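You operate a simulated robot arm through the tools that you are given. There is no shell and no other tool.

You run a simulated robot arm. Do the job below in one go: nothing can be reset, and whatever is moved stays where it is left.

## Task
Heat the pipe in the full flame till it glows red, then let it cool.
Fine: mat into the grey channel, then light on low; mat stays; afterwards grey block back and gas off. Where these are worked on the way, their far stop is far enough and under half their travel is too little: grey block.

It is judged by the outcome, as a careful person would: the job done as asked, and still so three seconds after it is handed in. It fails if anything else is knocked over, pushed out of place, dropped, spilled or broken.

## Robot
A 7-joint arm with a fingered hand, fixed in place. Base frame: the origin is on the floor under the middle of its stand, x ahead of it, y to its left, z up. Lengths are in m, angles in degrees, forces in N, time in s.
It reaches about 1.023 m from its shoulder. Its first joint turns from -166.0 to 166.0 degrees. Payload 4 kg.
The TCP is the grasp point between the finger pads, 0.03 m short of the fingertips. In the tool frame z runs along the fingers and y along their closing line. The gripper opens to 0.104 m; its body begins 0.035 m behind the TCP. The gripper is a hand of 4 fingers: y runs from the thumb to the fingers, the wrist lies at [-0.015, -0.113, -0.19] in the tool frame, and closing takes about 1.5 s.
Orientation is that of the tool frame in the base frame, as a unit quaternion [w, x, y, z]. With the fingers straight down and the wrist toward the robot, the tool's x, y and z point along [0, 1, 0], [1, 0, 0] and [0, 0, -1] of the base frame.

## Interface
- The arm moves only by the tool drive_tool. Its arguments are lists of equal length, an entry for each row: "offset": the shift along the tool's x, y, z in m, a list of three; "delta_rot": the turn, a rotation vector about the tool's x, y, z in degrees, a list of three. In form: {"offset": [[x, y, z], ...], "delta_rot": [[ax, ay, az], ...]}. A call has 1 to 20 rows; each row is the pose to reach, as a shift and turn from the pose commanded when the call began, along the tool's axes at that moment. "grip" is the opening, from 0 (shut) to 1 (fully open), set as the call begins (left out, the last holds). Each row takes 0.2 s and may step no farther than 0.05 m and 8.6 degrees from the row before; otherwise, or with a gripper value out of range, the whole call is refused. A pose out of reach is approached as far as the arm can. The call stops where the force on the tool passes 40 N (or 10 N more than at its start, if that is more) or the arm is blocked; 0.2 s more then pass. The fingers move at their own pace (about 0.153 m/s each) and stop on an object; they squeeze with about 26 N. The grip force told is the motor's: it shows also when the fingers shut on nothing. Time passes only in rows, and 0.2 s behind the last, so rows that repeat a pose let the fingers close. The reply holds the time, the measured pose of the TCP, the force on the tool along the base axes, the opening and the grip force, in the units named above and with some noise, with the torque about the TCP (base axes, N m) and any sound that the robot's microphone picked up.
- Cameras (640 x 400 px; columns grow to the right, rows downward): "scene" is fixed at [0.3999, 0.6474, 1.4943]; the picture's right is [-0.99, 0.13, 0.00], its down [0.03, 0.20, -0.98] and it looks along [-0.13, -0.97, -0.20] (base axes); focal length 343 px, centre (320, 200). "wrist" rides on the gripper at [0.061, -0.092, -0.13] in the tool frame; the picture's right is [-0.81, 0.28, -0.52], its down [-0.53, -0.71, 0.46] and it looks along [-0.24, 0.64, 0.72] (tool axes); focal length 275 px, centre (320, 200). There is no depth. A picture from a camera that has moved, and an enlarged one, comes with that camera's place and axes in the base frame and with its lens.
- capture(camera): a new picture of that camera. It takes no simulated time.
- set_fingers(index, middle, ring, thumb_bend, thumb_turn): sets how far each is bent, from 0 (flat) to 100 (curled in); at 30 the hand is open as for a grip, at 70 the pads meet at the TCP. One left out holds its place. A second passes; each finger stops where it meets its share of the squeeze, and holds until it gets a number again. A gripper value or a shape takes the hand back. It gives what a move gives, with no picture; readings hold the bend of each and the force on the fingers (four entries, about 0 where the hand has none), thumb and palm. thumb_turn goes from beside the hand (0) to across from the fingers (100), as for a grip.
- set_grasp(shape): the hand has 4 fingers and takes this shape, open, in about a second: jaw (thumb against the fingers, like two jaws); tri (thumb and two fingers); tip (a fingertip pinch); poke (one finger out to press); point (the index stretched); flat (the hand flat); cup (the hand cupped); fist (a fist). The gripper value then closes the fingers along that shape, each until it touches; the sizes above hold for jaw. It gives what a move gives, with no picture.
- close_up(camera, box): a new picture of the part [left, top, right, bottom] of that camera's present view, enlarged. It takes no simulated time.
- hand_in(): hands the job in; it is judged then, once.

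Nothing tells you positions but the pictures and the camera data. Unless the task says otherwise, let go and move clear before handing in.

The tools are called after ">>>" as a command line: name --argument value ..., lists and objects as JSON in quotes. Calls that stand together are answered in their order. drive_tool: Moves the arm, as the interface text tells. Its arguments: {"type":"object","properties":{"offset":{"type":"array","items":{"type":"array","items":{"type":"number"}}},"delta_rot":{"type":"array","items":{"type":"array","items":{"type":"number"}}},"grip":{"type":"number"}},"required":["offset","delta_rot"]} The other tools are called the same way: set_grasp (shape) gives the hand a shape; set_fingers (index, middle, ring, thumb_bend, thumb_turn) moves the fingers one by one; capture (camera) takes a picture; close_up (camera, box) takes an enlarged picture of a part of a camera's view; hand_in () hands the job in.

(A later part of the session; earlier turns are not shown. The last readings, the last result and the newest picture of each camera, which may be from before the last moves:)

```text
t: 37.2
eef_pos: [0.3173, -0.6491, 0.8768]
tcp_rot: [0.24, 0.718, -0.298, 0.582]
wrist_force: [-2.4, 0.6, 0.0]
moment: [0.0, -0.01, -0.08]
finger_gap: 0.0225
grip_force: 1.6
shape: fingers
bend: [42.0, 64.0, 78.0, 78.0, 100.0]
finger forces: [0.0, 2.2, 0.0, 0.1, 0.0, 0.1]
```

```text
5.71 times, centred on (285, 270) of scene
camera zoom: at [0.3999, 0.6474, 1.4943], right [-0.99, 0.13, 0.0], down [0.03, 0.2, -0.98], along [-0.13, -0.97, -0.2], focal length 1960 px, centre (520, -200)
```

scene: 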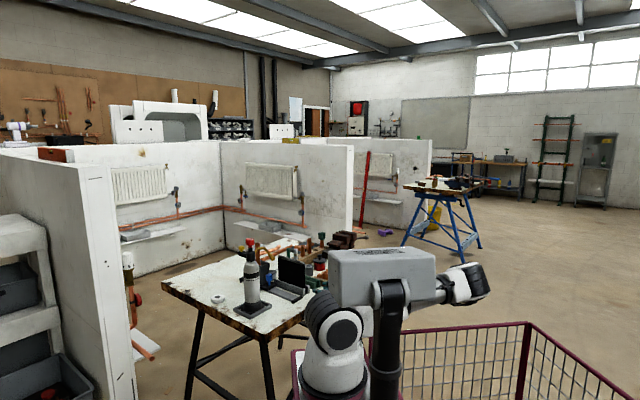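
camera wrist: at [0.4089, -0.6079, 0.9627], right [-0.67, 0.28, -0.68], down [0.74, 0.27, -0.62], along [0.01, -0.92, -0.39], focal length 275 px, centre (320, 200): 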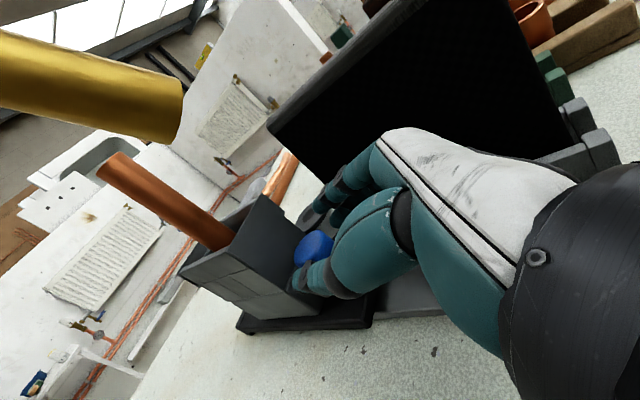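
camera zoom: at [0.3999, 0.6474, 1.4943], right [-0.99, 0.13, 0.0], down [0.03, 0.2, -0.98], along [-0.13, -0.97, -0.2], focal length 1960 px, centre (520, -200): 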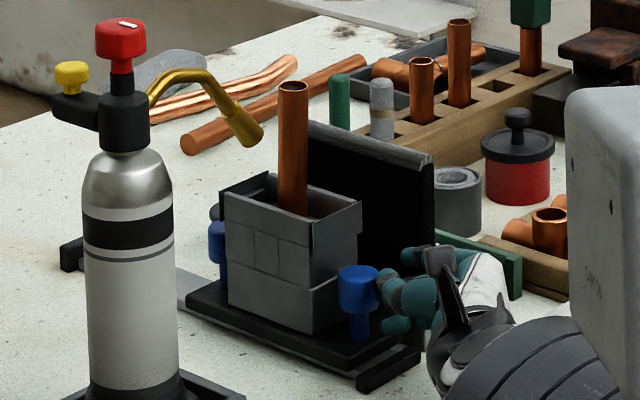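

The fingers slipped off the knob, which suggests the carriage reached its stop. I'll check the gap between the carriage plate and the stop.

>>> close_up --camera "wrist" --box '[230, 220, 370, 340]'

>>> close_up --camera "scene" --box '[280, 275, 310, 310]'

>>> close_up --camera "scene" --box '[265, 240, 300, 275]'

```text
3.33 times, centred on (300, 280) of wrist
camera zoom: at [0.303, -0.5033, 0.9637], right [-0.67, 0.28, -0.68], down [0.74, 0.27, -0.62], along [0.01, -0.92, -0.39], focal length 918 px, centre (387, -67)
```

zoom: 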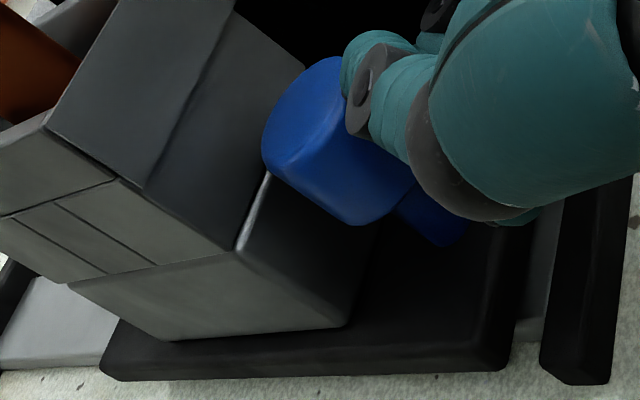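

```text
11.43 times, centred on (295, 292) of scene
camera zoom: at [0.3999, 0.6474, 1.4943], right [-0.99, 0.13, 0.0], down [0.03, 0.2, -0.98], along [-0.13, -0.97, -0.2], focal length 3921 px, centre (606, -857)
```

zoom: 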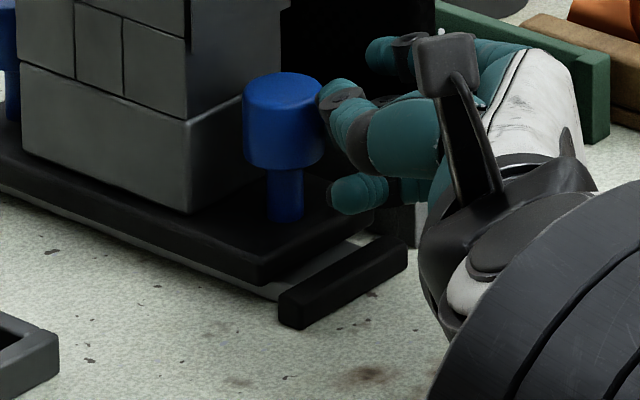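

```text
11.43 times, centred on (282, 258) of scene
camera zoom: at [0.3999, 0.6474, 1.4943], right [-0.99, 0.13, 0.0], down [0.03, 0.2, -0.98], along [-0.13, -0.97, -0.2], focal length 3921 px, centre (749, -457)
```

zoom: 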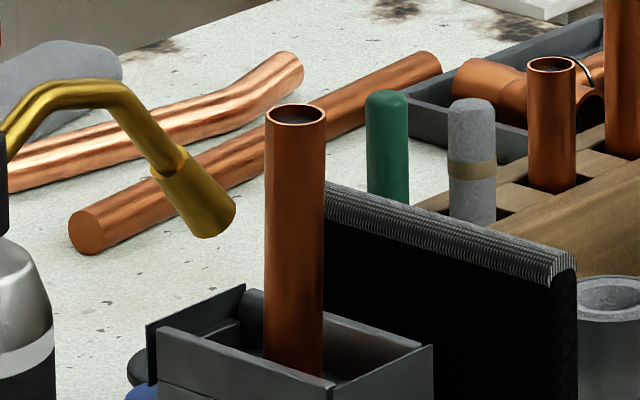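

The pipe is now level with the nozzle along the track, both at a ≈ 0.779. A small gap to the stop bar is still visible, so I'll re-grip and pull once more to make sure it is at the end of its travel.

>>> set_fingers --index 42 --middle 44 --ring 42 --thumb_bend 62

>>> drive_tool --offset '[[0.0012, 0, 0.006], [0.0027, 0, 0.0127]]' --delta_rot '[[0, 0, 0], [0, 0, 0]]'

>>> set_fingers --middle 78 --ring 60 --thumb_bend 78

>>> close_up --camera "wrist" --box '[120, 60, 440, 360]'

```text
t: 38.2
eef_pos: [0.3191, -0.6497, 0.8764]
tcp_rot: [0.24, 0.718, -0.297, 0.582]
wrist_force: [0.3, -0.3, -0.8]
moment: [0.01, 0.0, -0.01]
finger_gap: 0.0462
grip_force: 0.0
shape: fingers
bend: [42.0, 44.0, 42.0, 62.0, 100.0]
finger forces: [0.1, 0.0, 0.0, 0.0, 0.0, 0.0]
```

```text
t: 38.8
eef_pos: [0.3289, -0.6588, 0.8766]
tcp_rot: [0.241, 0.718, -0.298, 0.581]
wrist_force: [0.1, 0.5, -0.1]
moment: [0.02, -0.01, 0.0]
finger_gap: 0.0461
grip_force: 0.0
shape: fingers
bend: [42.0, 44.0, 42.0, 62.0, 100.0]
finger forces: [0.1, 0.0, 0.0, 0.0, 0.0, 0.0]
```

```text
t: 39.8
eef_pos: [0.3286, -0.6579, 0.8758]
tcp_rot: [0.241, 0.718, -0.296, 0.582]
wrist_force: [2.1, 2.0, -1.4]
moment: [-0.03, 0.13, 0.06]
finger_gap: 0.0398
grip_force: 9.7
shape: fingers
bend: [42.0, 57.0, 60.0, 69.0, 100.0]
finger forces: [0.0, 9.0, 0.1, 0.0, 10.8, 0.1]
```

```text
1.33 times, centred on (280, 210) of wrist
camera zoom: at [0.3125, -0.5123, 0.9636], right [-0.67, 0.28, -0.68], down [0.74, 0.27, -0.62], along [0.01, -0.92, -0.39], focal length 367 px, centre (373, 187)
```

zoom: 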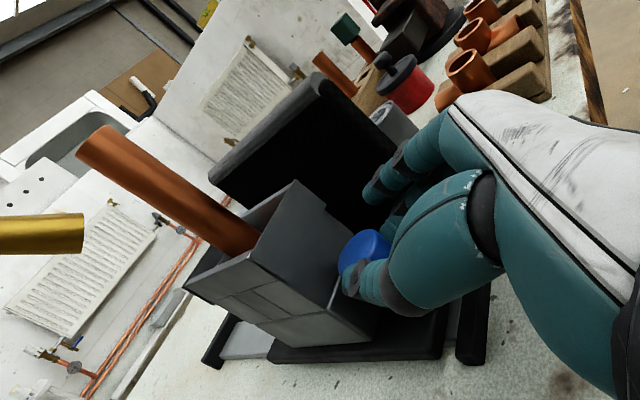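

I have the same grip again. I'll pull about 1 cm and compare.

>>> drive_tool --offset '[[-0.0006, 0, -0.003], [-0.0012, 0, -0.006], [-0.0019, 0, -0.009]]' --delta_rot '[[0, 0, 0], [0, 0, 0], [0, 0, 0]]'

>>> close_up --camera "scene" --box '[280, 275, 310, 310]'

>>> close_up --camera "scene" --box '[265, 240, 300, 275]'

```text
t: 40.6
eef_pos: [0.3207, -0.6511, 0.876]
tcp_rot: [0.241, 0.719, -0.297, 0.581]
wrist_force: [1.9, 2.6, -0.9]
moment: [-0.05, 0.05, 0.08]
finger_gap: 0.0377
grip_force: 7.2
shape: fingers
bend: [42.0, 58.0, 60.0, 71.0, 100.0]
finger forces: [0.1, 5.8, 0.0, 0.0, 8.0, 0.1]
```

```text
11.43 times, centred on (295, 292) of scene
camera zoom: at [0.3999, 0.6474, 1.4943], right [-0.99, 0.13, 0.0], down [0.03, 0.2, -0.98], along [-0.13, -0.97, -0.2], focal length 3921 px, centre (606, -857)
```

zoom: 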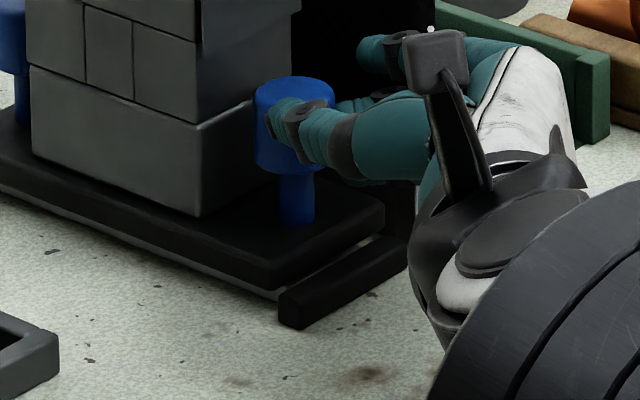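

```text
11.43 times, centred on (282, 258) of scene
camera zoom: at [0.3999, 0.6474, 1.4943], right [-0.99, 0.13, 0.0], down [0.03, 0.2, -0.98], along [-0.13, -0.97, -0.2], focal length 3921 px, centre (749, -457)
```

zoom: 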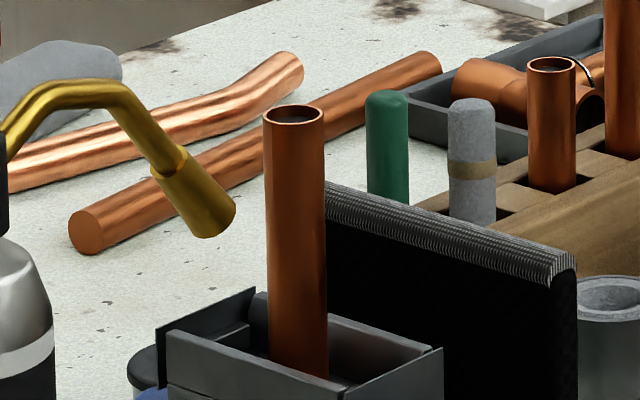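

The carriage moved about 4 mm further and the stop is very close. One more gentle pull.

>>> drive_tool --offset '[[-0.0004, 0, -0.002], [-0.0008, 0, -0.004], [-0.0012, 0, -0.006]]' --delta_rot '[[0, 0, 0], [0, 0, 0], [0, 0, 0]]'

>>> close_up --camera "scene" --box '[280, 275, 310, 310]'

>>> close_up --camera "scene" --box '[265, 240, 300, 275]'

```text
t: 41.4
eef_pos: [0.3166, -0.6476, 0.8751]
tcp_rot: [0.241, 0.717, -0.298, 0.582]
wrist_force: [-0.2, 0.4, 0.1]
moment: [-0.02, -0.01, 0.01]
finger_gap: 0.0225
grip_force: 0.1
shape: fingers
bend: [42.0, 66.0, 60.0, 78.0, 100.0]
finger forces: [0.1, 0.1, 0.1, 0.0, 0.0, 0.0]
```

```text
11.43 times, centred on (295, 292) of scene
camera zoom: at [0.3999, 0.6474, 1.4943], right [-0.99, 0.13, 0.0], down [0.03, 0.2, -0.98], along [-0.13, -0.97, -0.2], focal length 3921 px, centre (606, -857)
```

zoom: 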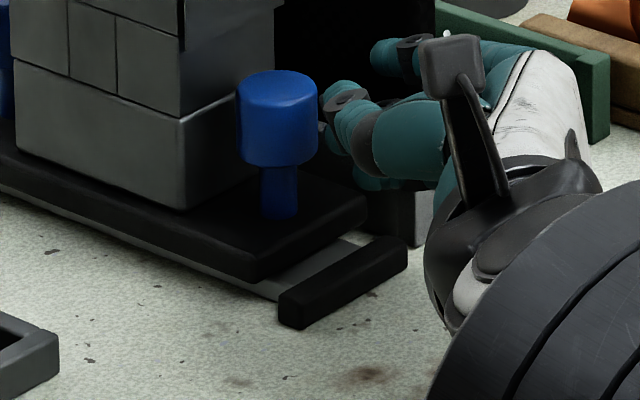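

```text
11.43 times, centred on (282, 258) of scene
camera zoom: at [0.3999, 0.6474, 1.4943], right [-0.99, 0.13, 0.0], down [0.03, 0.2, -0.98], along [-0.13, -0.97, -0.2], focal length 3921 px, centre (749, -457)
```

zoom: 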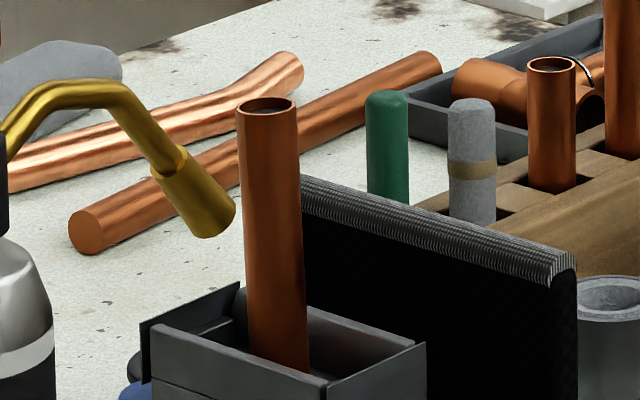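

When the fingers slipped off, they squeezed the carriage back by several millimetres, and it had just reached the stop before that. I'll re-grip a bit deeper, pull to the stop and then release without slipping.

>>> set_fingers --index 42 --middle 44 --ring 42 --thumb_bend 60

>>> drive_tool --offset '[[0.0012, 0, 0.006], [0.0025, 0, 0.012], [0.0042, 0, 0.0195]]' --delta_rot '[[0, 0, 0], [0, 0, 0], [0, 0, 0]]'

>>> close_up --camera "wrist" --box '[220, 140, 400, 340]'

>>> close_up --camera "scene" --box '[280, 275, 310, 310]'

```text
t: 42.4
eef_pos: [0.3177, -0.6483, 0.8753]
tcp_rot: [0.241, 0.718, -0.298, 0.581]
wrist_force: [0.1, -0.5, 0.0]
moment: [0.02, 0.01, 0.02]
finger_gap: 0.049
grip_force: 0.0
shape: fingers
bend: [42.0, 44.0, 42.0, 60.0, 100.0]
finger forces: [0.0, 0.1, 0.0, 0.0, 0.0, 0.0]
```

```text
t: 43.2
eef_pos: [0.3311, -0.6622, 0.8763]
tcp_rot: [0.24, 0.718, -0.297, 0.581]
wrist_force: [-0.5, -0.6, 0.1]
moment: [-0.02, -0.04, 0.02]
finger_gap: 0.0489
grip_force: 0.1
shape: fingers
bend: [42.0, 44.0, 42.0, 60.0, 100.0]
finger forces: [0.0, 0.0, 0.0, 0.0, 0.0, 0.0]
```

```text
2.00 times, centred on (310, 240) of wrist
camera zoom: at [0.3154, -0.5157, 0.964], right [-0.67, 0.28, -0.68], down [0.74, 0.27, -0.62], along [0.01, -0.92, -0.39], focal length 551 px, centre (340, 120)
```

zoom: 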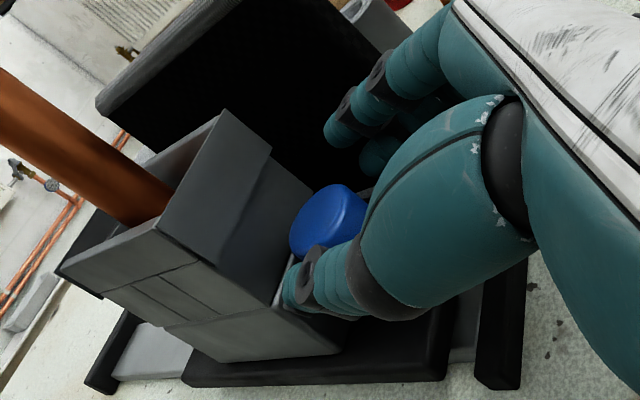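

```text
11.43 times, centred on (295, 292) of scene
camera zoom: at [0.3999, 0.6474, 1.4943], right [-0.99, 0.13, 0.0], down [0.03, 0.2, -0.98], along [-0.13, -0.97, -0.2], focal length 3921 px, centre (606, -857)
```

zoom: 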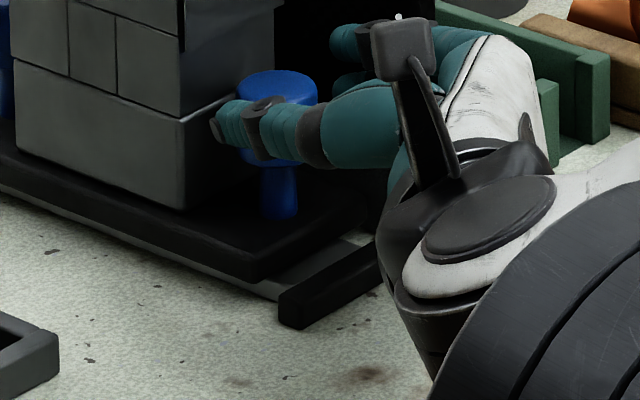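

The thumb and finger are around the knob a little deeper than before. I'll close and pull gently to the stop.

>>> set_fingers --middle 80 --ring 80 --thumb_bend 80

>>> drive_tool --offset '[[-0.0006, 0, -0.003], [-0.0012, 0, -0.006], [-0.0018, 0, -0.0085]]' --delta_rot '[[0, 0, 0], [0, 0, 0], [0, 0, 0]]'

>>> close_up --camera "scene" --box '[280, 275, 310, 310]'

>>> close_up --camera "scene" --box '[265, 240, 300, 275]'

```text
t: 44.2
eef_pos: [0.3308, -0.6607, 0.8762]
tcp_rot: [0.241, 0.718, -0.296, 0.582]
wrist_force: [4.9, 5.4, -0.8]
moment: [-0.03, 0.12, 0.14]
finger_gap: 0.0403
grip_force: 10.4
shape: fingers
bend: [42.0, 58.0, 80.0, 68.0, 100.0]
finger forces: [0.0, 7.6, 0.0, 0.0, 12.5, 0.1]
```

```text
t: 45.0
eef_pos: [0.3249, -0.6547, 0.8771]
tcp_rot: [0.24, 0.718, -0.297, 0.581]
wrist_force: [5.6, 3.6, 0.3]
moment: [-0.09, 0.05, 0.15]
finger_gap: 0.0401
grip_force: 9.6
shape: fingers
bend: [42.0, 58.0, 80.0, 68.0, 100.0]
finger forces: [0.1, 7.4, 0.2, 0.1, 11.5, 0.0]
```

```text
11.43 times, centred on (295, 292) of scene
camera zoom: at [0.3999, 0.6474, 1.4943], right [-0.99, 0.13, 0.0], down [0.03, 0.2, -0.98], along [-0.13, -0.97, -0.2], focal length 3921 px, centre (606, -857)
```

zoom: 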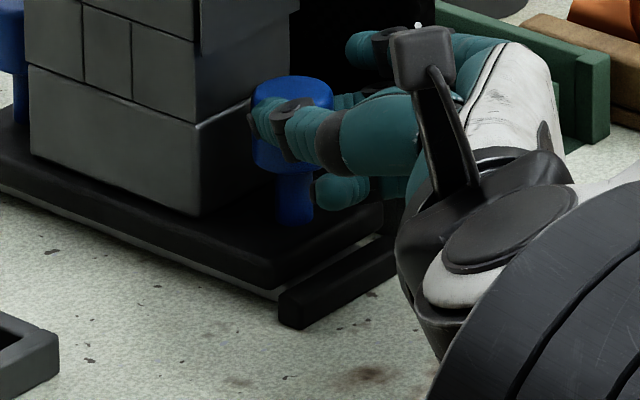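

```text
11.43 times, centred on (282, 258) of scene
camera zoom: at [0.3999, 0.6474, 1.4943], right [-0.99, 0.13, 0.0], down [0.03, 0.2, -0.98], along [-0.13, -0.97, -0.2], focal length 3921 px, centre (749, -457)
```

zoom: 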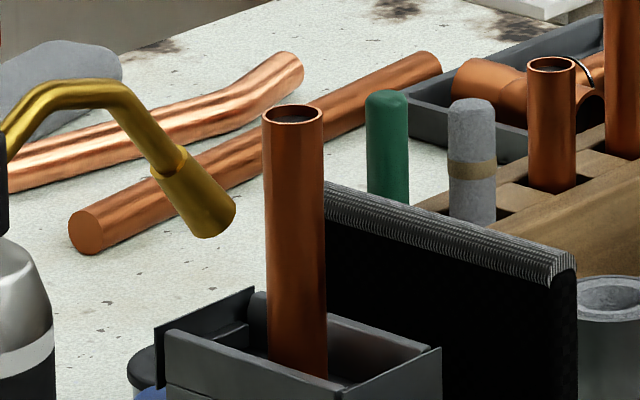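

No slip this time, and the carriage is back at the stop-side position. I'll pull a few more millimetres to feel for the stop.

>>> drive_tool --offset '[[-0.0003, 0, -0.0015], [-0.0006, 0, -0.003], [-0.0008, 0, -0.004]]' --delta_rot '[[0, 0, 0], [0, 0, 0], [0, 0, 0]]'

>>> close_up --camera "scene" --box '[280, 275, 310, 310]'

>>> close_up --camera "scene" --box '[265, 240, 300, 275]'

```text
t: 45.8
eef_pos: [0.3216, -0.652, 0.8766]
tcp_rot: [0.241, 0.719, -0.297, 0.581]
wrist_force: [5.7, 2.9, -0.9]
moment: [-0.04, 0.07, 0.15]
finger_gap: 0.0383
grip_force: 7.5
shape: fingers
bend: [42.0, 59.0, 80.0, 71.0, 100.0]
finger forces: [0.1, 5.1, 0.0, 0.0, 9.7, 0.1]
```

```text
11.43 times, centred on (295, 292) of scene
camera zoom: at [0.3999, 0.6474, 1.4943], right [-0.99, 0.13, 0.0], down [0.03, 0.2, -0.98], along [-0.13, -0.97, -0.2], focal length 3921 px, centre (606, -857)
```

zoom: 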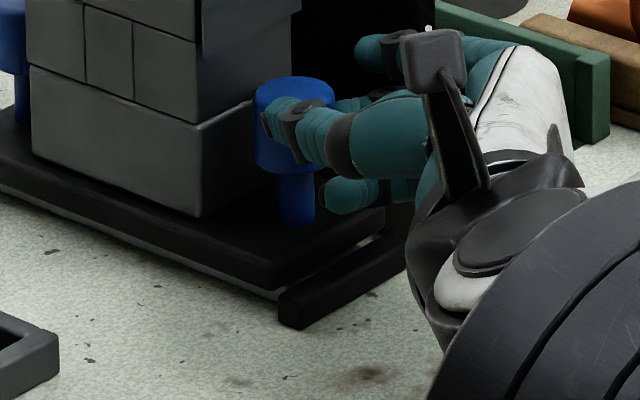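

```text
11.43 times, centred on (282, 258) of scene
camera zoom: at [0.3999, 0.6474, 1.4943], right [-0.99, 0.13, 0.0], down [0.03, 0.2, -0.98], along [-0.13, -0.97, -0.2], focal length 3921 px, centre (749, -457)
```

zoom: 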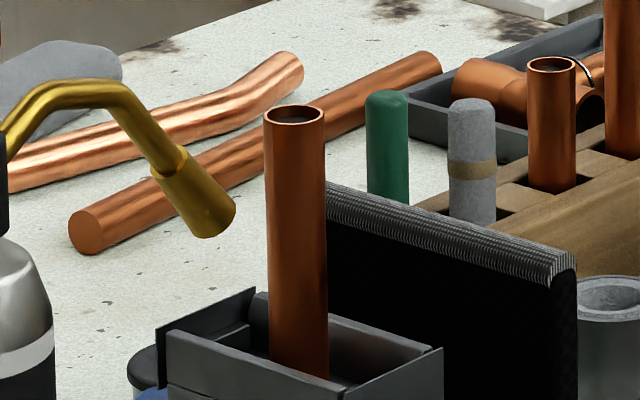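

The block no longer moves while the fingers begin to slide, so it is at its stop. I'll open the fingers right away without pushing it back.

>>> set_fingers --index 42 --middle 44 --ring 42 --thumb_bend 60

>>> close_up --camera "scene" --box '[280, 275, 310, 310]'

>>> close_up --camera "scene" --box '[265, 240, 300, 275]'

```text
t: 46.8
eef_pos: [0.3228, -0.652, 0.8761]
tcp_rot: [0.241, 0.718, -0.298, 0.581]
wrist_force: [0.3, -0.5, -0.3]
moment: [-0.02, 0.03, -0.01]
finger_gap: 0.0488
grip_force: 0.0
shape: fingers
bend: [42.0, 44.0, 42.0, 60.0, 100.0]
finger forces: [0.0, 0.0, 0.0, 0.0, 0.0, 0.1]
```

```text
11.43 times, centred on (295, 292) of scene
camera zoom: at [0.3999, 0.6474, 1.4943], right [-0.99, 0.13, 0.0], down [0.03, 0.2, -0.98], along [-0.13, -0.97, -0.2], focal length 3921 px, centre (606, -857)
```

zoom: 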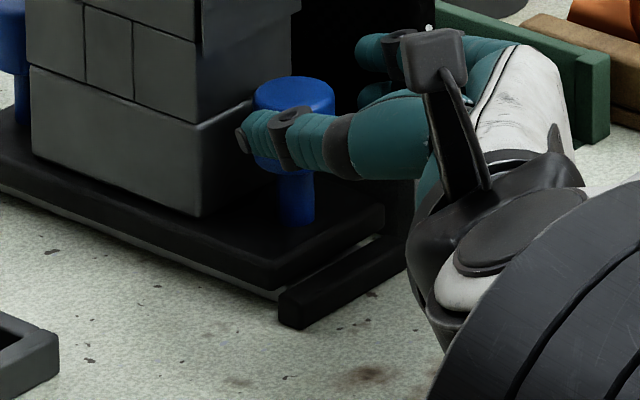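

```text
11.43 times, centred on (282, 258) of scene
camera zoom: at [0.3999, 0.6474, 1.4943], right [-0.99, 0.13, 0.0], down [0.03, 0.2, -0.98], along [-0.13, -0.97, -0.2], focal length 3921 px, centre (749, -457)
```

zoom: 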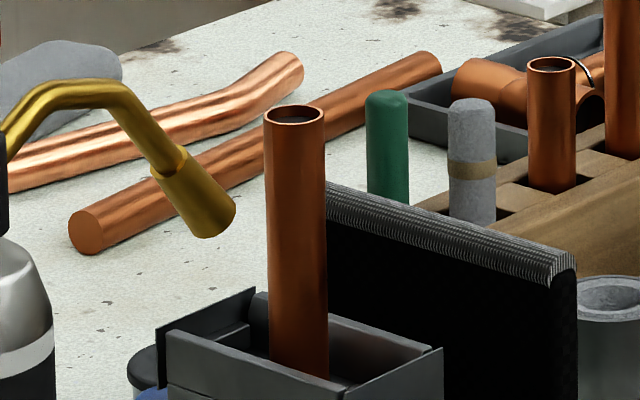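

The grey block is at its near stop and the pipe stands right in front of the nozzle. I'll withdraw the hand straight back and then up.

>>> drive_tool --offset '[[-0.0083, 0, -0.0391], [-0.0166, 0, -0.0782], [-0.025, 0, -0.1174], [-0.0333, 0, -0.1565]]' --delta_rot '[[0, 0, 0], [0, 0, 0], [0, 0, 0], [0, 0, 0]]'

>>> capture --camera "wrist"

>>> close_up --camera "scene" --box '[230, 230, 330, 310]'

```text
t: 47.8
eef_pos: [0.2006, -0.5532, 0.8667]
tcp_rot: [0.239, 0.719, -0.297, 0.581]
wrist_force: [0.3, 0.3, 0.3]
moment: [0.02, -0.03, -0.02]
finger_gap: 0.0488
grip_force: 0.0
shape: fingers
bend: [42.0, 44.0, 42.0, 60.0, 100.0]
finger forces: [0.0, 0.0, 0.0, 0.1, 0.0, 0.0]
out of reach, approached as far as the arm can: row 3, 4
```

```text
taken
camera wrist: at [0.1845, -0.4093, 0.9539], right [-0.67, 0.28, -0.69], down [0.74, 0.27, -0.62], along [0.01, -0.92, -0.39], focal length 275 px, centre (320, 200)
```

wrist: 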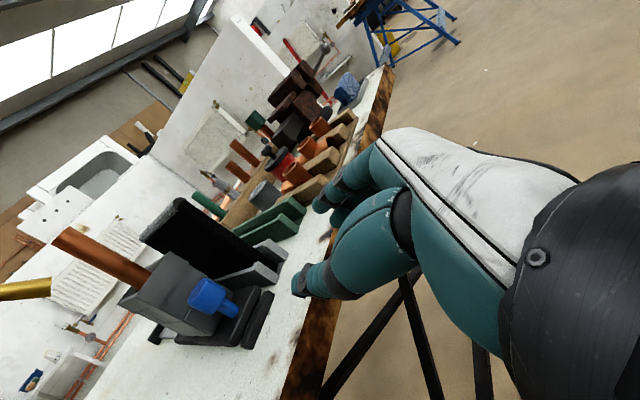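

```text
5.00 times, centred on (280, 270) of scene
camera zoom: at [0.3999, 0.6474, 1.4943], right [-0.99, 0.13, 0.0], down [0.03, 0.2, -0.98], along [-0.13, -0.97, -0.2], focal length 1715 px, centre (520, -150)
```

zoom: 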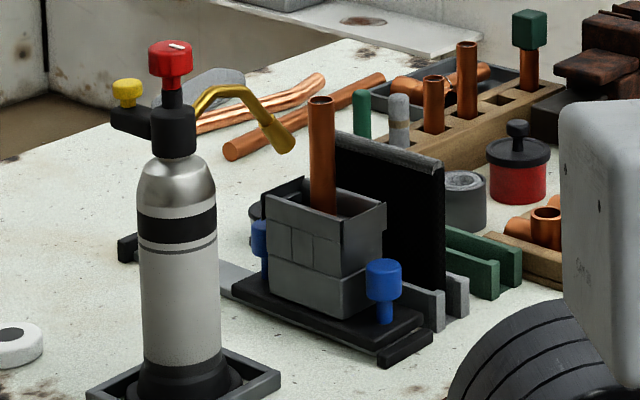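

The slide is set: the block is at the stop, the pipe in front of the nozzle and the mat behind it. I'll rise, then turn the hand fingers-down for the torch's red gas knob.

>>> drive_tool --offset '[[0.044, -0.005, -0.009], [0.088, -0.01, -0.018], [0.132, -0.015, -0.027], [0.176, -0.02, -0.036], [0.22, -0.025, -0.046], [0.264, -0.03, -0.055], [0.308, -0.035, -0.064], [0.352, -0.04, -0.073]]' --delta_rot '[[0, 0, 0], [0, 0, 0], [0, 0, 0], [0, 0, 0], [0, 0, 0], [0, 0, 0], [0, 0, 0], [0, 0, 0]]'

>>> drive_tool --offset '[[0, 0, 0], [0, 0, 0], [0, 0, 0], [0, 0, 0], [0, 0, 0], [0, 0, 0], [0, 0, 0], [0, 0, 0], [0, 0, 0], [0, 0, 0], [0, 0, 0]]' --delta_rot '[[2.77, -6.7, -3.43], [5.55, -13.4, -6.85], [8.32, -20.1, -10.28], [11.09, -26.8, -13.71], [13.86, -33.5, -17.14], [16.64, -40.2, -20.56], [19.41, -46.9, -23.99], [22.18, -53.6, -27.42], [24.95, -60.3, -30.85], [27.73, -67, -34.27], [30.5, -73.7, -37.7]]' --grip 0.7

>>> capture --camera "wrist"

>>> capture --camera "scene"

```text
t: 49.6
eef_pos: [0.2296, -0.5294, 1.2268]
tcp_rot: [0.241, 0.718, -0.298, 0.58]
wrist_force: [-0.1, 0.1, 0.1]
moment: [0.0, -0.04, -0.04]
finger_gap: 0.0488
grip_force: 0.1
shape: fingers
bend: [42.0, 44.0, 42.0, 60.0, 100.0]
finger forces: [0.0, 0.1, 0.1, 0.0, 0.0, 0.0]
out of reach, approached as far as the arm can: row 1, 2, 3, 4, 5, 6, 7
```

```text
t: 52.0
eef_pos: [0.2298, -0.5283, 1.2264]
tcp_rot: [0.0, 1.0, 0.001, 0.0]
wrist_force: [-0.7, -0.3, 0.2]
moment: [0.02, 0.03, 0.01]
finger_gap: 0.0725
grip_force: 0.0
shape: jaw
bend: [27.0, 37.0, 34.0, 58.0, 99.0]
finger forces: [0.0, 0.0, 0.0, 0.1, 0.0, 0.0]
```

```text
taken
camera wrist: at [0.2923, -0.4369, 1.357], right [-0.81, -0.28, 0.52], down [-0.53, 0.71, -0.45], along [-0.24, -0.64, -0.72], focal length 275 px, centre (320, 200)
```

wrist: 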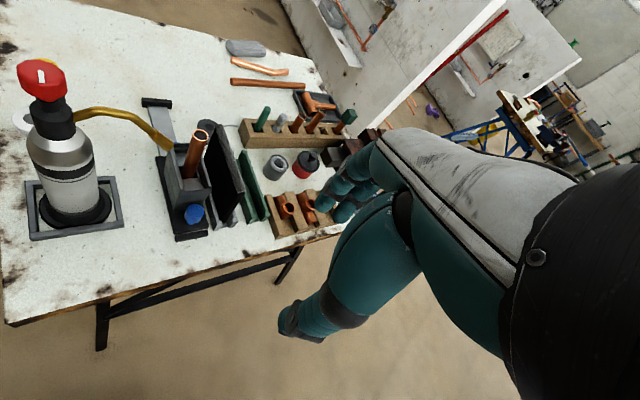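

```text
taken
```

scene: 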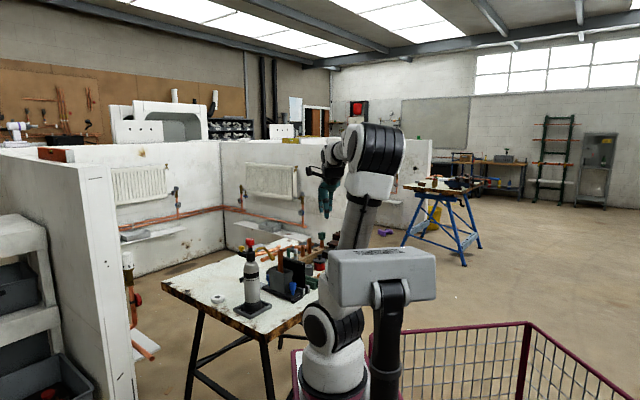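

The hand is now fingers-down, aligned with the base axes, and this view shows the whole bench. I'll enlarge the torch head to locate the red and yellow knobs precisely.

>>> close_up --camera "wrist" --box '[0, 40, 110, 140]'

>>> close_up --camera "wrist" --box '[100, 80, 260, 250]'

>>> close_up --camera "scene" --box '[235, 230, 275, 265]'

```text
4.00 times, centred on (55, 90) of wrist
camera zoom: at [0.2923, -0.4369, 1.357], right [-0.81, -0.28, 0.52], down [-0.53, 0.71, -0.45], along [-0.24, -0.64, -0.72], focal length 1101 px, centre (1380, 640)
```

zoom: 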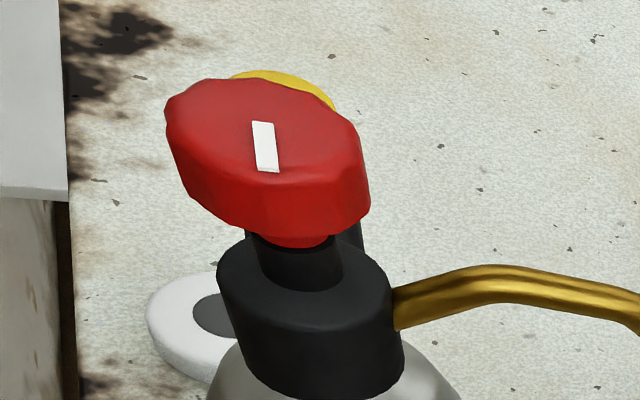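

```text
2.35 times, centred on (180, 165) of wrist
camera zoom: at [0.2923, -0.4369, 1.357], right [-0.81, -0.28, 0.52], down [-0.53, 0.71, -0.45], along [-0.24, -0.64, -0.72], focal length 648 px, centre (649, 282)
```

zoom: 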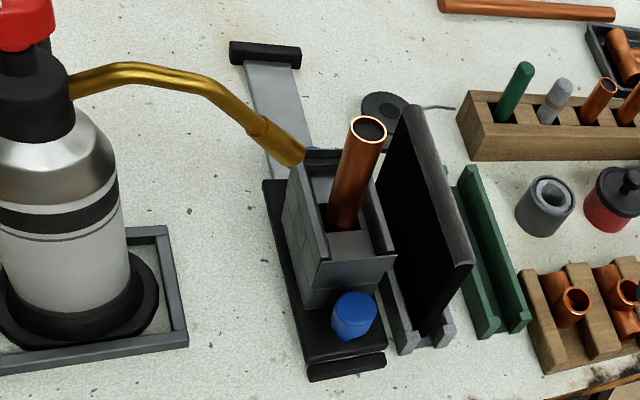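

```text
11.43 times, centred on (255, 248) of scene
camera zoom: at [0.3999, 0.6474, 1.4943], right [-0.99, 0.13, 0.0], down [0.03, 0.2, -0.98], along [-0.13, -0.97, -0.2], focal length 3921 px, centre (1063, -343)
```

zoom: 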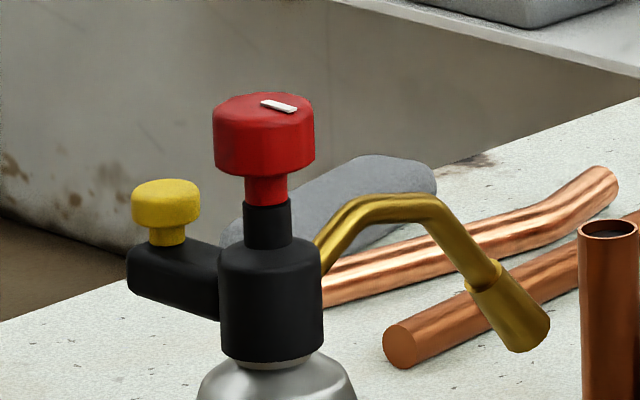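

The red knob's top centre is at about (0.497, -0.606, 1.097), roughly 3.5 cm wide, with its white pointer toward the robot. The yellow button is about 6 cm behind it at (0.535, -0.653), top at 1.055. I'll go above the red knob.

>>> drive_tool --offset '[[0.0445, 0.013, 0], [0.089, 0.026, 0], [0.1335, 0.039, 0], [0.178, 0.052, 0], [0.2225, 0.065, 0], [0.267, 0.078, 0]]' --delta_rot '[[0, 0, 0], [0, 0, 0], [0, 0, 0], [0, 0, 0], [0, 0, 0], [0, 0, 0]]'

>>> capture --camera "wrist"

>>> close_up --camera "scene" --box '[210, 190, 310, 270]'

```text
t: 53.4
eef_pos: [0.4972, -0.6063, 1.2263]
tcp_rot: [0.0, 1.0, 0.001, 0.0]
wrist_force: [0.0, -0.4, 0.9]
moment: [-0.03, -0.03, 0.04]
finger_gap: 0.0725
grip_force: 0.1
shape: jaw
bend: [27.0, 37.0, 34.0, 58.0, 99.0]
finger forces: [0.1, 0.0, 0.0, 0.0, 0.0, 0.1]
```

```text
taken
camera wrist: at [0.5596, -0.5147, 1.3576], right [-0.81, -0.27, 0.52], down [-0.53, 0.71, -0.46], along [-0.24, -0.64, -0.72], focal length 275 px, centre (320, 200)
```

wrist: 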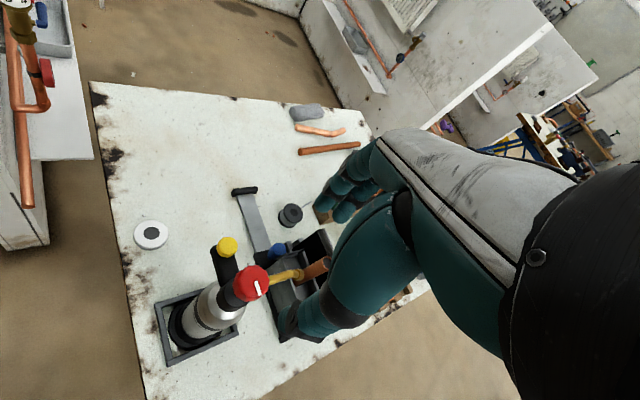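

```text
5.00 times, centred on (260, 230) of scene
camera zoom: at [0.3999, 0.6474, 1.4943], right [-0.99, 0.13, 0.0], down [0.03, 0.2, -0.98], along [-0.13, -0.97, -0.2], focal length 1715 px, centre (620, 50)
```

zoom: 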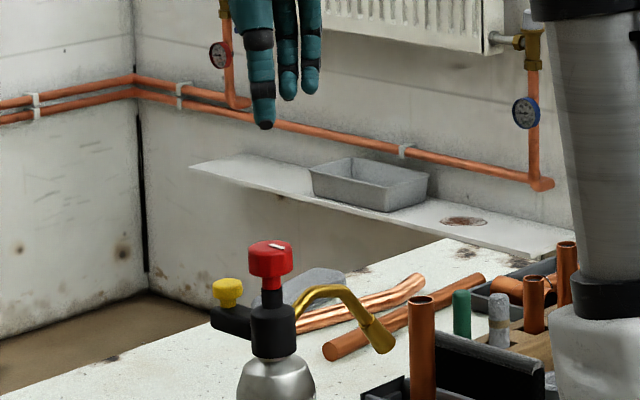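

Now I look nearly straight down on the torch head. I'll enlarge to refine both knob positions.

>>> close_up --camera "wrist" --box '[195, 220, 315, 340]'

```text
3.33 times, centred on (255, 280) of wrist
camera zoom: at [0.5596, -0.5147, 1.3576], right [-0.81, -0.27, 0.52], down [-0.53, 0.71, -0.46], along [-0.24, -0.64, -0.72], focal length 918 px, centre (537, -67)
```

zoom: 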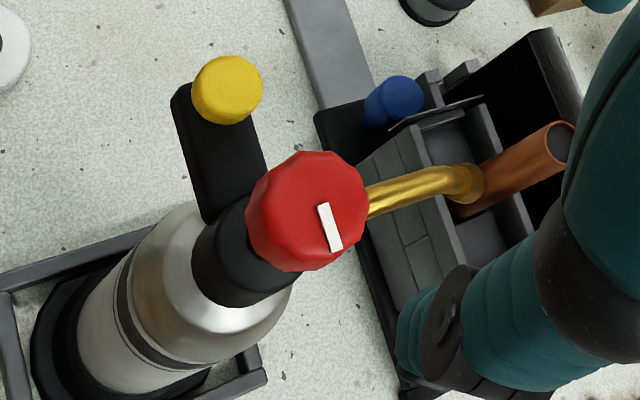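

Refined: the red knob is at (0.507, -0.611) and the yellow button at (0.541, -0.648). I'll centre over the red knob and come down to just above it.

>>> drive_tool --offset '[[0.005, 0.0025, 0.03], [0.0098, 0.0048, 0.06], [0.0098, 0.0048, 0.09]]' --delta_rot '[[0, 0, 0], [0, 0, 0], [0, 0, 0]]'

>>> close_up --camera "wrist" --box '[215, 160, 375, 340]'

>>> close_up --camera "scene" --box '[225, 210, 285, 260]'

```text
t: 54.2
eef_pos: [0.5064, -0.611, 1.1364]
tcp_rot: [0.0, 1.0, 0.0, 0.0]
wrist_force: [-0.2, -0.1, 0.4]
moment: [0.03, 0.04, -0.03]
finger_gap: 0.0726
grip_force: 0.1
shape: jaw
bend: [27.0, 37.0, 34.0, 58.0, 99.0]
finger forces: [0.0, 0.0, 0.0, 0.0, 0.0, 0.0]
```

```text
2.22 times, centred on (295, 250) of wrist
camera zoom: at [0.5689, -0.519, 1.2671], right [-0.81, -0.28, 0.52], down [-0.53, 0.71, -0.46], along [-0.24, -0.64, -0.72], focal length 612 px, centre (376, 89)
```

zoom: 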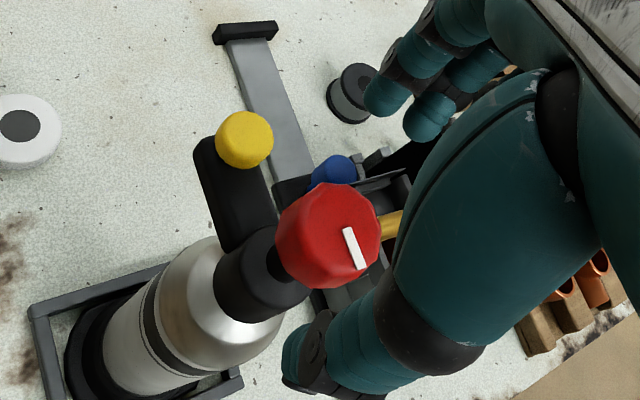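

```text
8.00 times, centred on (255, 235) of scene
camera zoom: at [0.3999, 0.6474, 1.4943], right [-0.99, 0.13, 0.0], down [0.03, 0.2, -0.98], along [-0.13, -0.97, -0.2], focal length 2744 px, centre (840, -80)
```

zoom: 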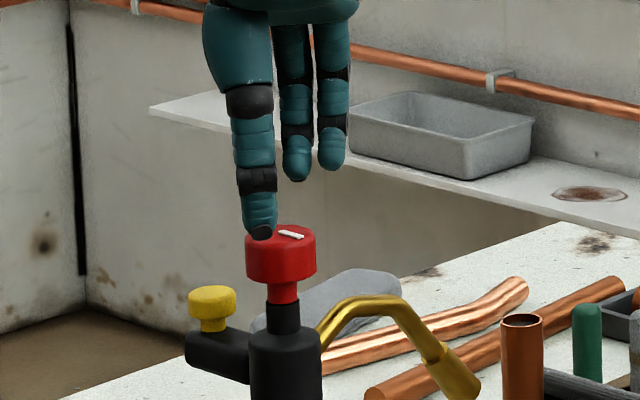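

The knob is centred between the thumb and the fingers. I'll lower to z 1.10, with fingertips beside the knob and above the yellow button and gas tube, and close the thumb, index and middle fingers on it.

>>> drive_tool --offset '[[0.002, 0, 0.012], [0.003, 0, 0.024], [0.003, 0, 0.037]]' --delta_rot '[[0, 0, 0], [0, 0, 0], [0, 0, 0]]'

>>> close_up --camera "scene" --box '[225, 210, 285, 260]'

>>> close_up --camera "wrist" --box '[215, 130, 375, 310]'

```text
t: 55.0
eef_pos: [0.51, -0.611, 1.0982]
tcp_rot: [0.0, 1.0, 0.0, -0.001]
wrist_force: [-0.7, -0.1, -0.5]
moment: [-0.06, 0.01, 0.05]
finger_gap: 0.0725
grip_force: 0.2
shape: jaw
bend: [27.0, 37.0, 34.0, 58.0, 99.0]
finger forces: [0.0, 0.1, 0.0, 0.1, 0.0, 0.0]
```

```text
8.00 times, centred on (255, 235) of scene
camera zoom: at [0.3999, 0.6474, 1.4943], right [-0.99, 0.13, 0.0], down [0.03, 0.2, -0.98], along [-0.13, -0.97, -0.2], focal length 2744 px, centre (840, -80)
```

zoom: 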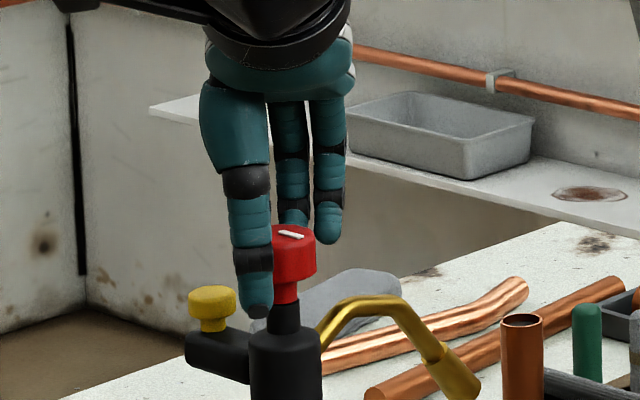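

```text
2.22 times, centred on (295, 220) of wrist
camera zoom: at [0.572, -0.5188, 1.2297], right [-0.81, -0.28, 0.52], down [-0.53, 0.71, -0.45], along [-0.24, -0.64, -0.72], focal length 612 px, centre (376, 156)
```

zoom: 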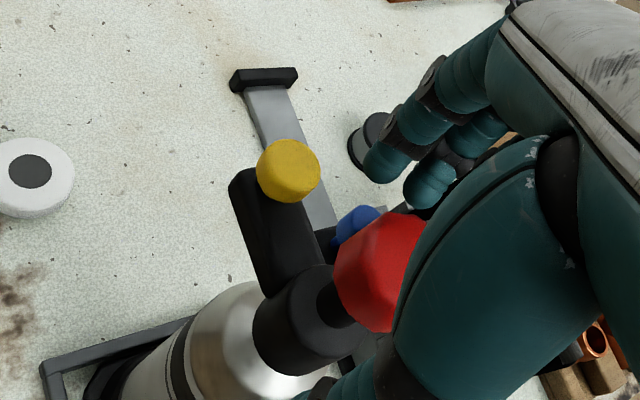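

The thumb is slightly to one side of the knob. I'll shift 5 mm and then close.

>>> drive_tool --offset '[[-0.003, 0, 0], [-0.006, 0, 0]]' --delta_rot '[[0, 0, 0], [0, 0, 0]]'

>>> set_fingers --index 80 --middle 80 --ring 34 --thumb_bend 80

>>> close_up --camera "scene" --box '[225, 210, 285, 260]'

>>> close_up --camera "wrist" --box '[215, 130, 375, 310]'

```text
t: 55.6
eef_pos: [0.5031, -0.6115, 1.099]
tcp_rot: [0.0, 1.0, 0.0, 0.0]
wrist_force: [0.3, -0.5, 0.9]
moment: [0.02, -0.02, -0.02]
finger_gap: 0.0725
grip_force: 0.2
shape: jaw
bend: [27.0, 37.0, 34.0, 58.0, 99.0]
finger forces: [0.0, 0.0, 0.1, 0.0, 0.1, 0.0]
```

```text
t: 56.6
eef_pos: [0.504, -0.6119, 1.0981]
tcp_rot: [0.0, 1.0, 0.0, -0.001]
wrist_force: [-0.2, 1.2, 0.2]
moment: [0.2, -0.01, 0.02]
finger_gap: 0.0249
grip_force: 17.3
shape: fingers
bend: [52.0, 60.0, 34.0, 71.0, 97.0]
finger forces: [8.8, 9.0, 0.0, 0.0, 16.6, 0.0]
```

```text
8.00 times, centred on (255, 235) of scene
camera zoom: at [0.3999, 0.6474, 1.4943], right [-0.99, 0.13, 0.0], down [0.03, 0.2, -0.98], along [-0.13, -0.97, -0.2], focal length 2744 px, centre (840, -80)
```

zoom: 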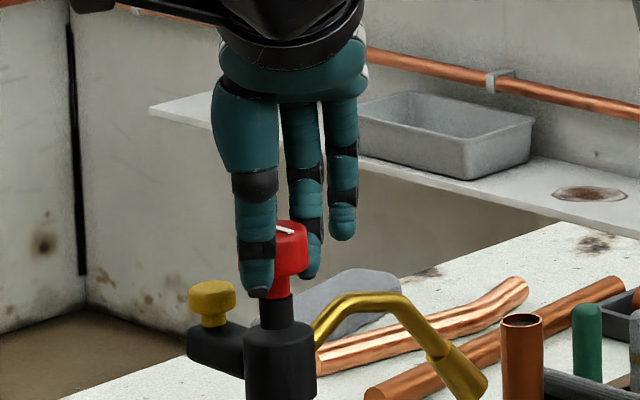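

```text
2.22 times, centred on (295, 220) of wrist
camera zoom: at [0.5661, -0.5194, 1.229], right [-0.81, -0.28, 0.52], down [-0.53, 0.71, -0.45], along [-0.24, -0.64, -0.72], focal length 612 px, centre (376, 156)
```

zoom: 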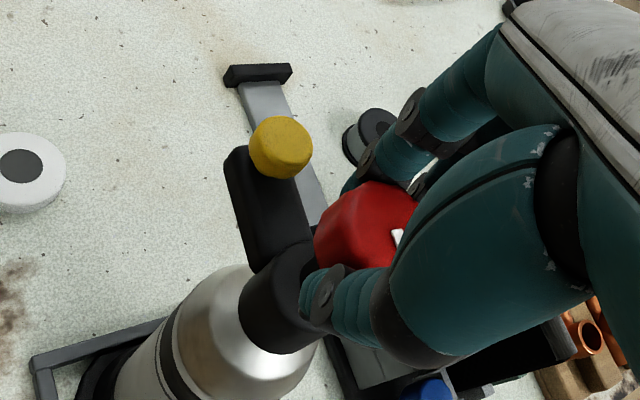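

The knob is gripped, but the grip pulled the torch head about 1 cm toward the finger side, tilting it slightly. I'll move the hand back by that amount so the torch stands upright again.

>>> drive_tool --offset '[[0.002, -0.004, 0], [0.003, -0.008, 0]]' --delta_rot '[[0, 0, 0], [0, 0, 0]]'

>>> close_up --camera "scene" --box '[225, 210, 285, 260]'

>>> close_up --camera "scene" --box '[220, 235, 300, 315]'

```text
t: 57.2
eef_pos: [0.506, -0.6037, 1.0981]
tcp_rot: [0.0, 1.0, 0.0, -0.001]
wrist_force: [0.6, 0.0, -0.7]
moment: [0.09, 0.01, -0.01]
finger_gap: 0.0249
grip_force: 16.0
shape: fingers
bend: [52.0, 60.0, 34.0, 71.0, 97.0]
finger forces: [8.4, 8.0, 0.1, 0.0, 16.2, 0.0]
```

```text
8.00 times, centred on (255, 235) of scene
camera zoom: at [0.3999, 0.6474, 1.4943], right [-0.99, 0.13, 0.0], down [0.03, 0.2, -0.98], along [-0.13, -0.97, -0.2], focal length 2744 px, centre (840, -80)
```

zoom: 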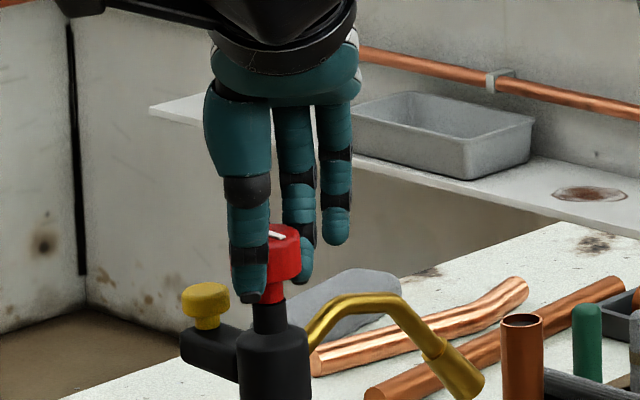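

```text
5.00 times, centred on (260, 275) of scene
camera zoom: at [0.3999, 0.6474, 1.4943], right [-0.99, 0.13, 0.0], down [0.03, 0.2, -0.98], along [-0.13, -0.97, -0.2], focal length 1715 px, centre (620, -175)
```

zoom: 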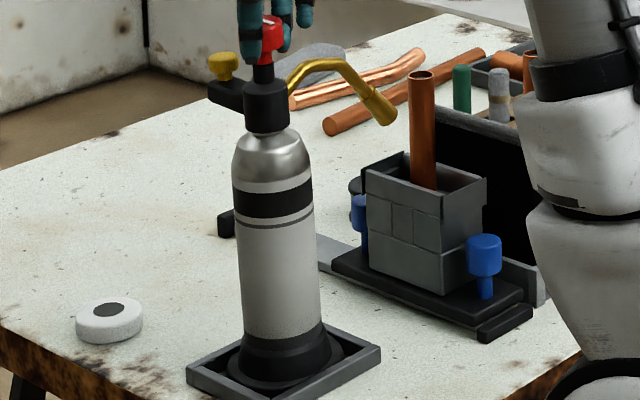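

The torch is upright again in its tray, and the nozzle still points at the pipe. I'll turn the knob anticlockwise (seen from above) by 16° to start and listen.

>>> drive_tool --offset '[[-0.0009, 0.0005, 0], [-0.0018, 0.0011, 0]]' --delta_rot '[[0, 0, -8], [0, 0, -16]]'

>>> close_up --camera "scene" --box '[220, 235, 300, 315]'

>>> close_up --camera "scene" --box '[240, 230, 280, 262]'

>>> close_up --camera "wrist" --box '[215, 130, 375, 310]'

```text
t: 57.8
eef_pos: [0.504, -0.6038, 1.0984]
tcp_rot: [0.0, 0.99, 0.14, 0.0]
wrist_force: [-0.3, 0.5, 0.0]
moment: [0.12, 0.05, 0.0]
finger_gap: 0.0251
grip_force: 17.1
shape: fingers
bend: [52.0, 61.0, 34.0, 71.0, 97.0]
finger forces: [8.6, 8.5, 0.0, 0.0, 16.4, 0.1]
```

```text
5.00 times, centred on (260, 275) of scene
camera zoom: at [0.3999, 0.6474, 1.4943], right [-0.99, 0.13, 0.0], down [0.03, 0.2, -0.98], along [-0.13, -0.97, -0.2], focal length 1715 px, centre (620, -175)
```

zoom: 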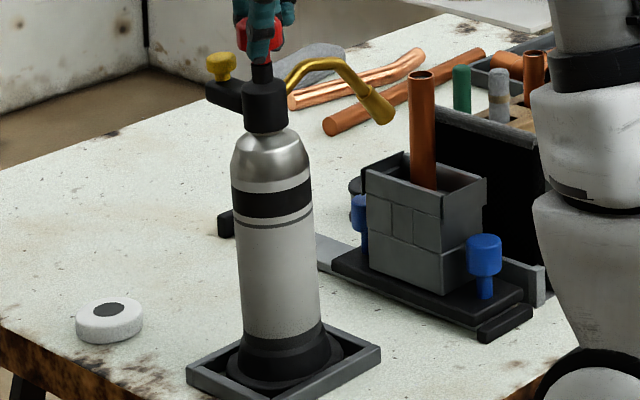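

```text
12.50 times, centred on (260, 246) of scene
camera zoom: at [0.3999, 0.6474, 1.4943], right [-0.99, 0.13, 0.0], down [0.03, 0.2, -0.98], along [-0.13, -0.97, -0.2], focal length 4288 px, centre (1070, -375)
```

zoom: 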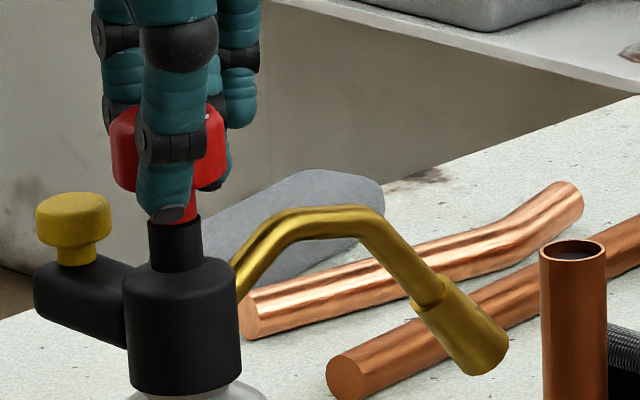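

```text
2.22 times, centred on (295, 220) of wrist
camera zoom: at [0.5395, -0.4991, 1.2295], right [-0.7, -0.49, 0.52], down [-0.71, 0.54, -0.45], along [-0.06, -0.69, -0.72], focal length 612 px, centre (376, 156)
```

zoom: 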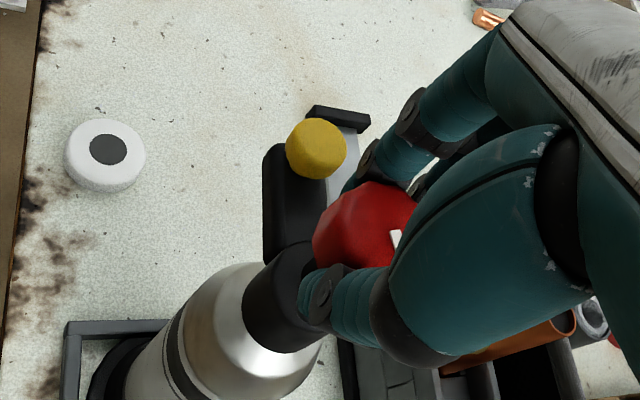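

The knob turned freely with the hand while the torch stayed still; no sound yet. I'll turn another 16°.

>>> drive_tool --offset '[[-0.0009, 0.0005, 0], [-0.0018, 0.0011, 0]]' --delta_rot '[[0, 0, -8], [0, 0, -16]]'

>>> close_up --camera "scene" --box '[220, 235, 300, 315]'

>>> close_up --camera "wrist" --box '[215, 130, 375, 310]'

```text
t: 58.4
eef_pos: [0.5043, -0.6066, 1.0992]
tcp_rot: [0.0, 0.961, 0.276, 0.0]
wrist_force: [0.5, 0.1, 0.3]
moment: [0.14, 0.07, -0.01]
finger_gap: 0.0251
grip_force: 16.1
shape: fingers
bend: [52.0, 61.0, 34.0, 71.0, 97.0]
finger forces: [8.7, 8.7, 0.1, 0.1, 16.5, 0.1]
```

```text
5.00 times, centred on (260, 275) of scene
camera zoom: at [0.3999, 0.6474, 1.4943], right [-0.99, 0.13, 0.0], down [0.03, 0.2, -0.98], along [-0.13, -0.97, -0.2], focal length 1715 px, centre (620, -175)
```

zoom: 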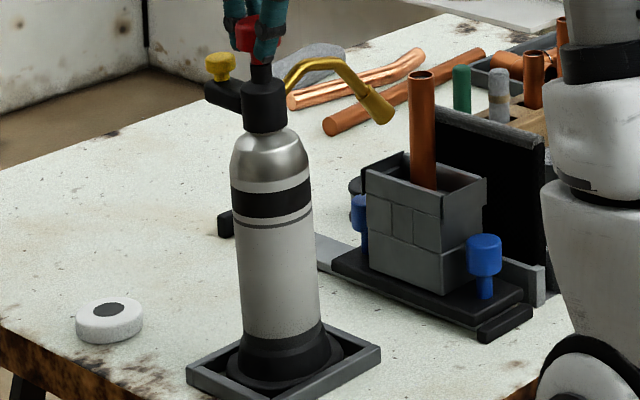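

```text
2.22 times, centred on (295, 220) of wrist
camera zoom: at [0.5081, -0.4956, 1.2297], right [-0.54, -0.66, 0.52], down [-0.83, 0.32, -0.46], along [0.14, -0.68, -0.72], focal length 612 px, centre (376, 156)
```

zoom: 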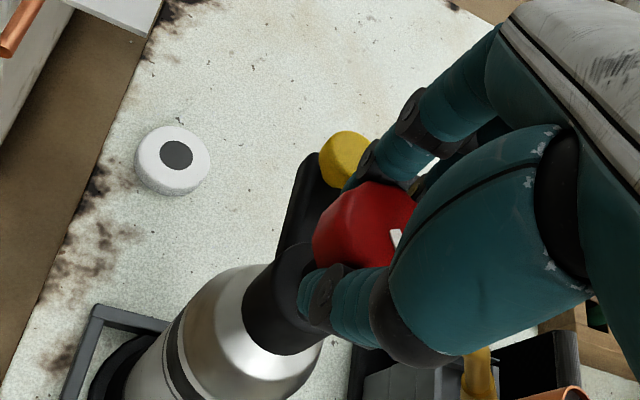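

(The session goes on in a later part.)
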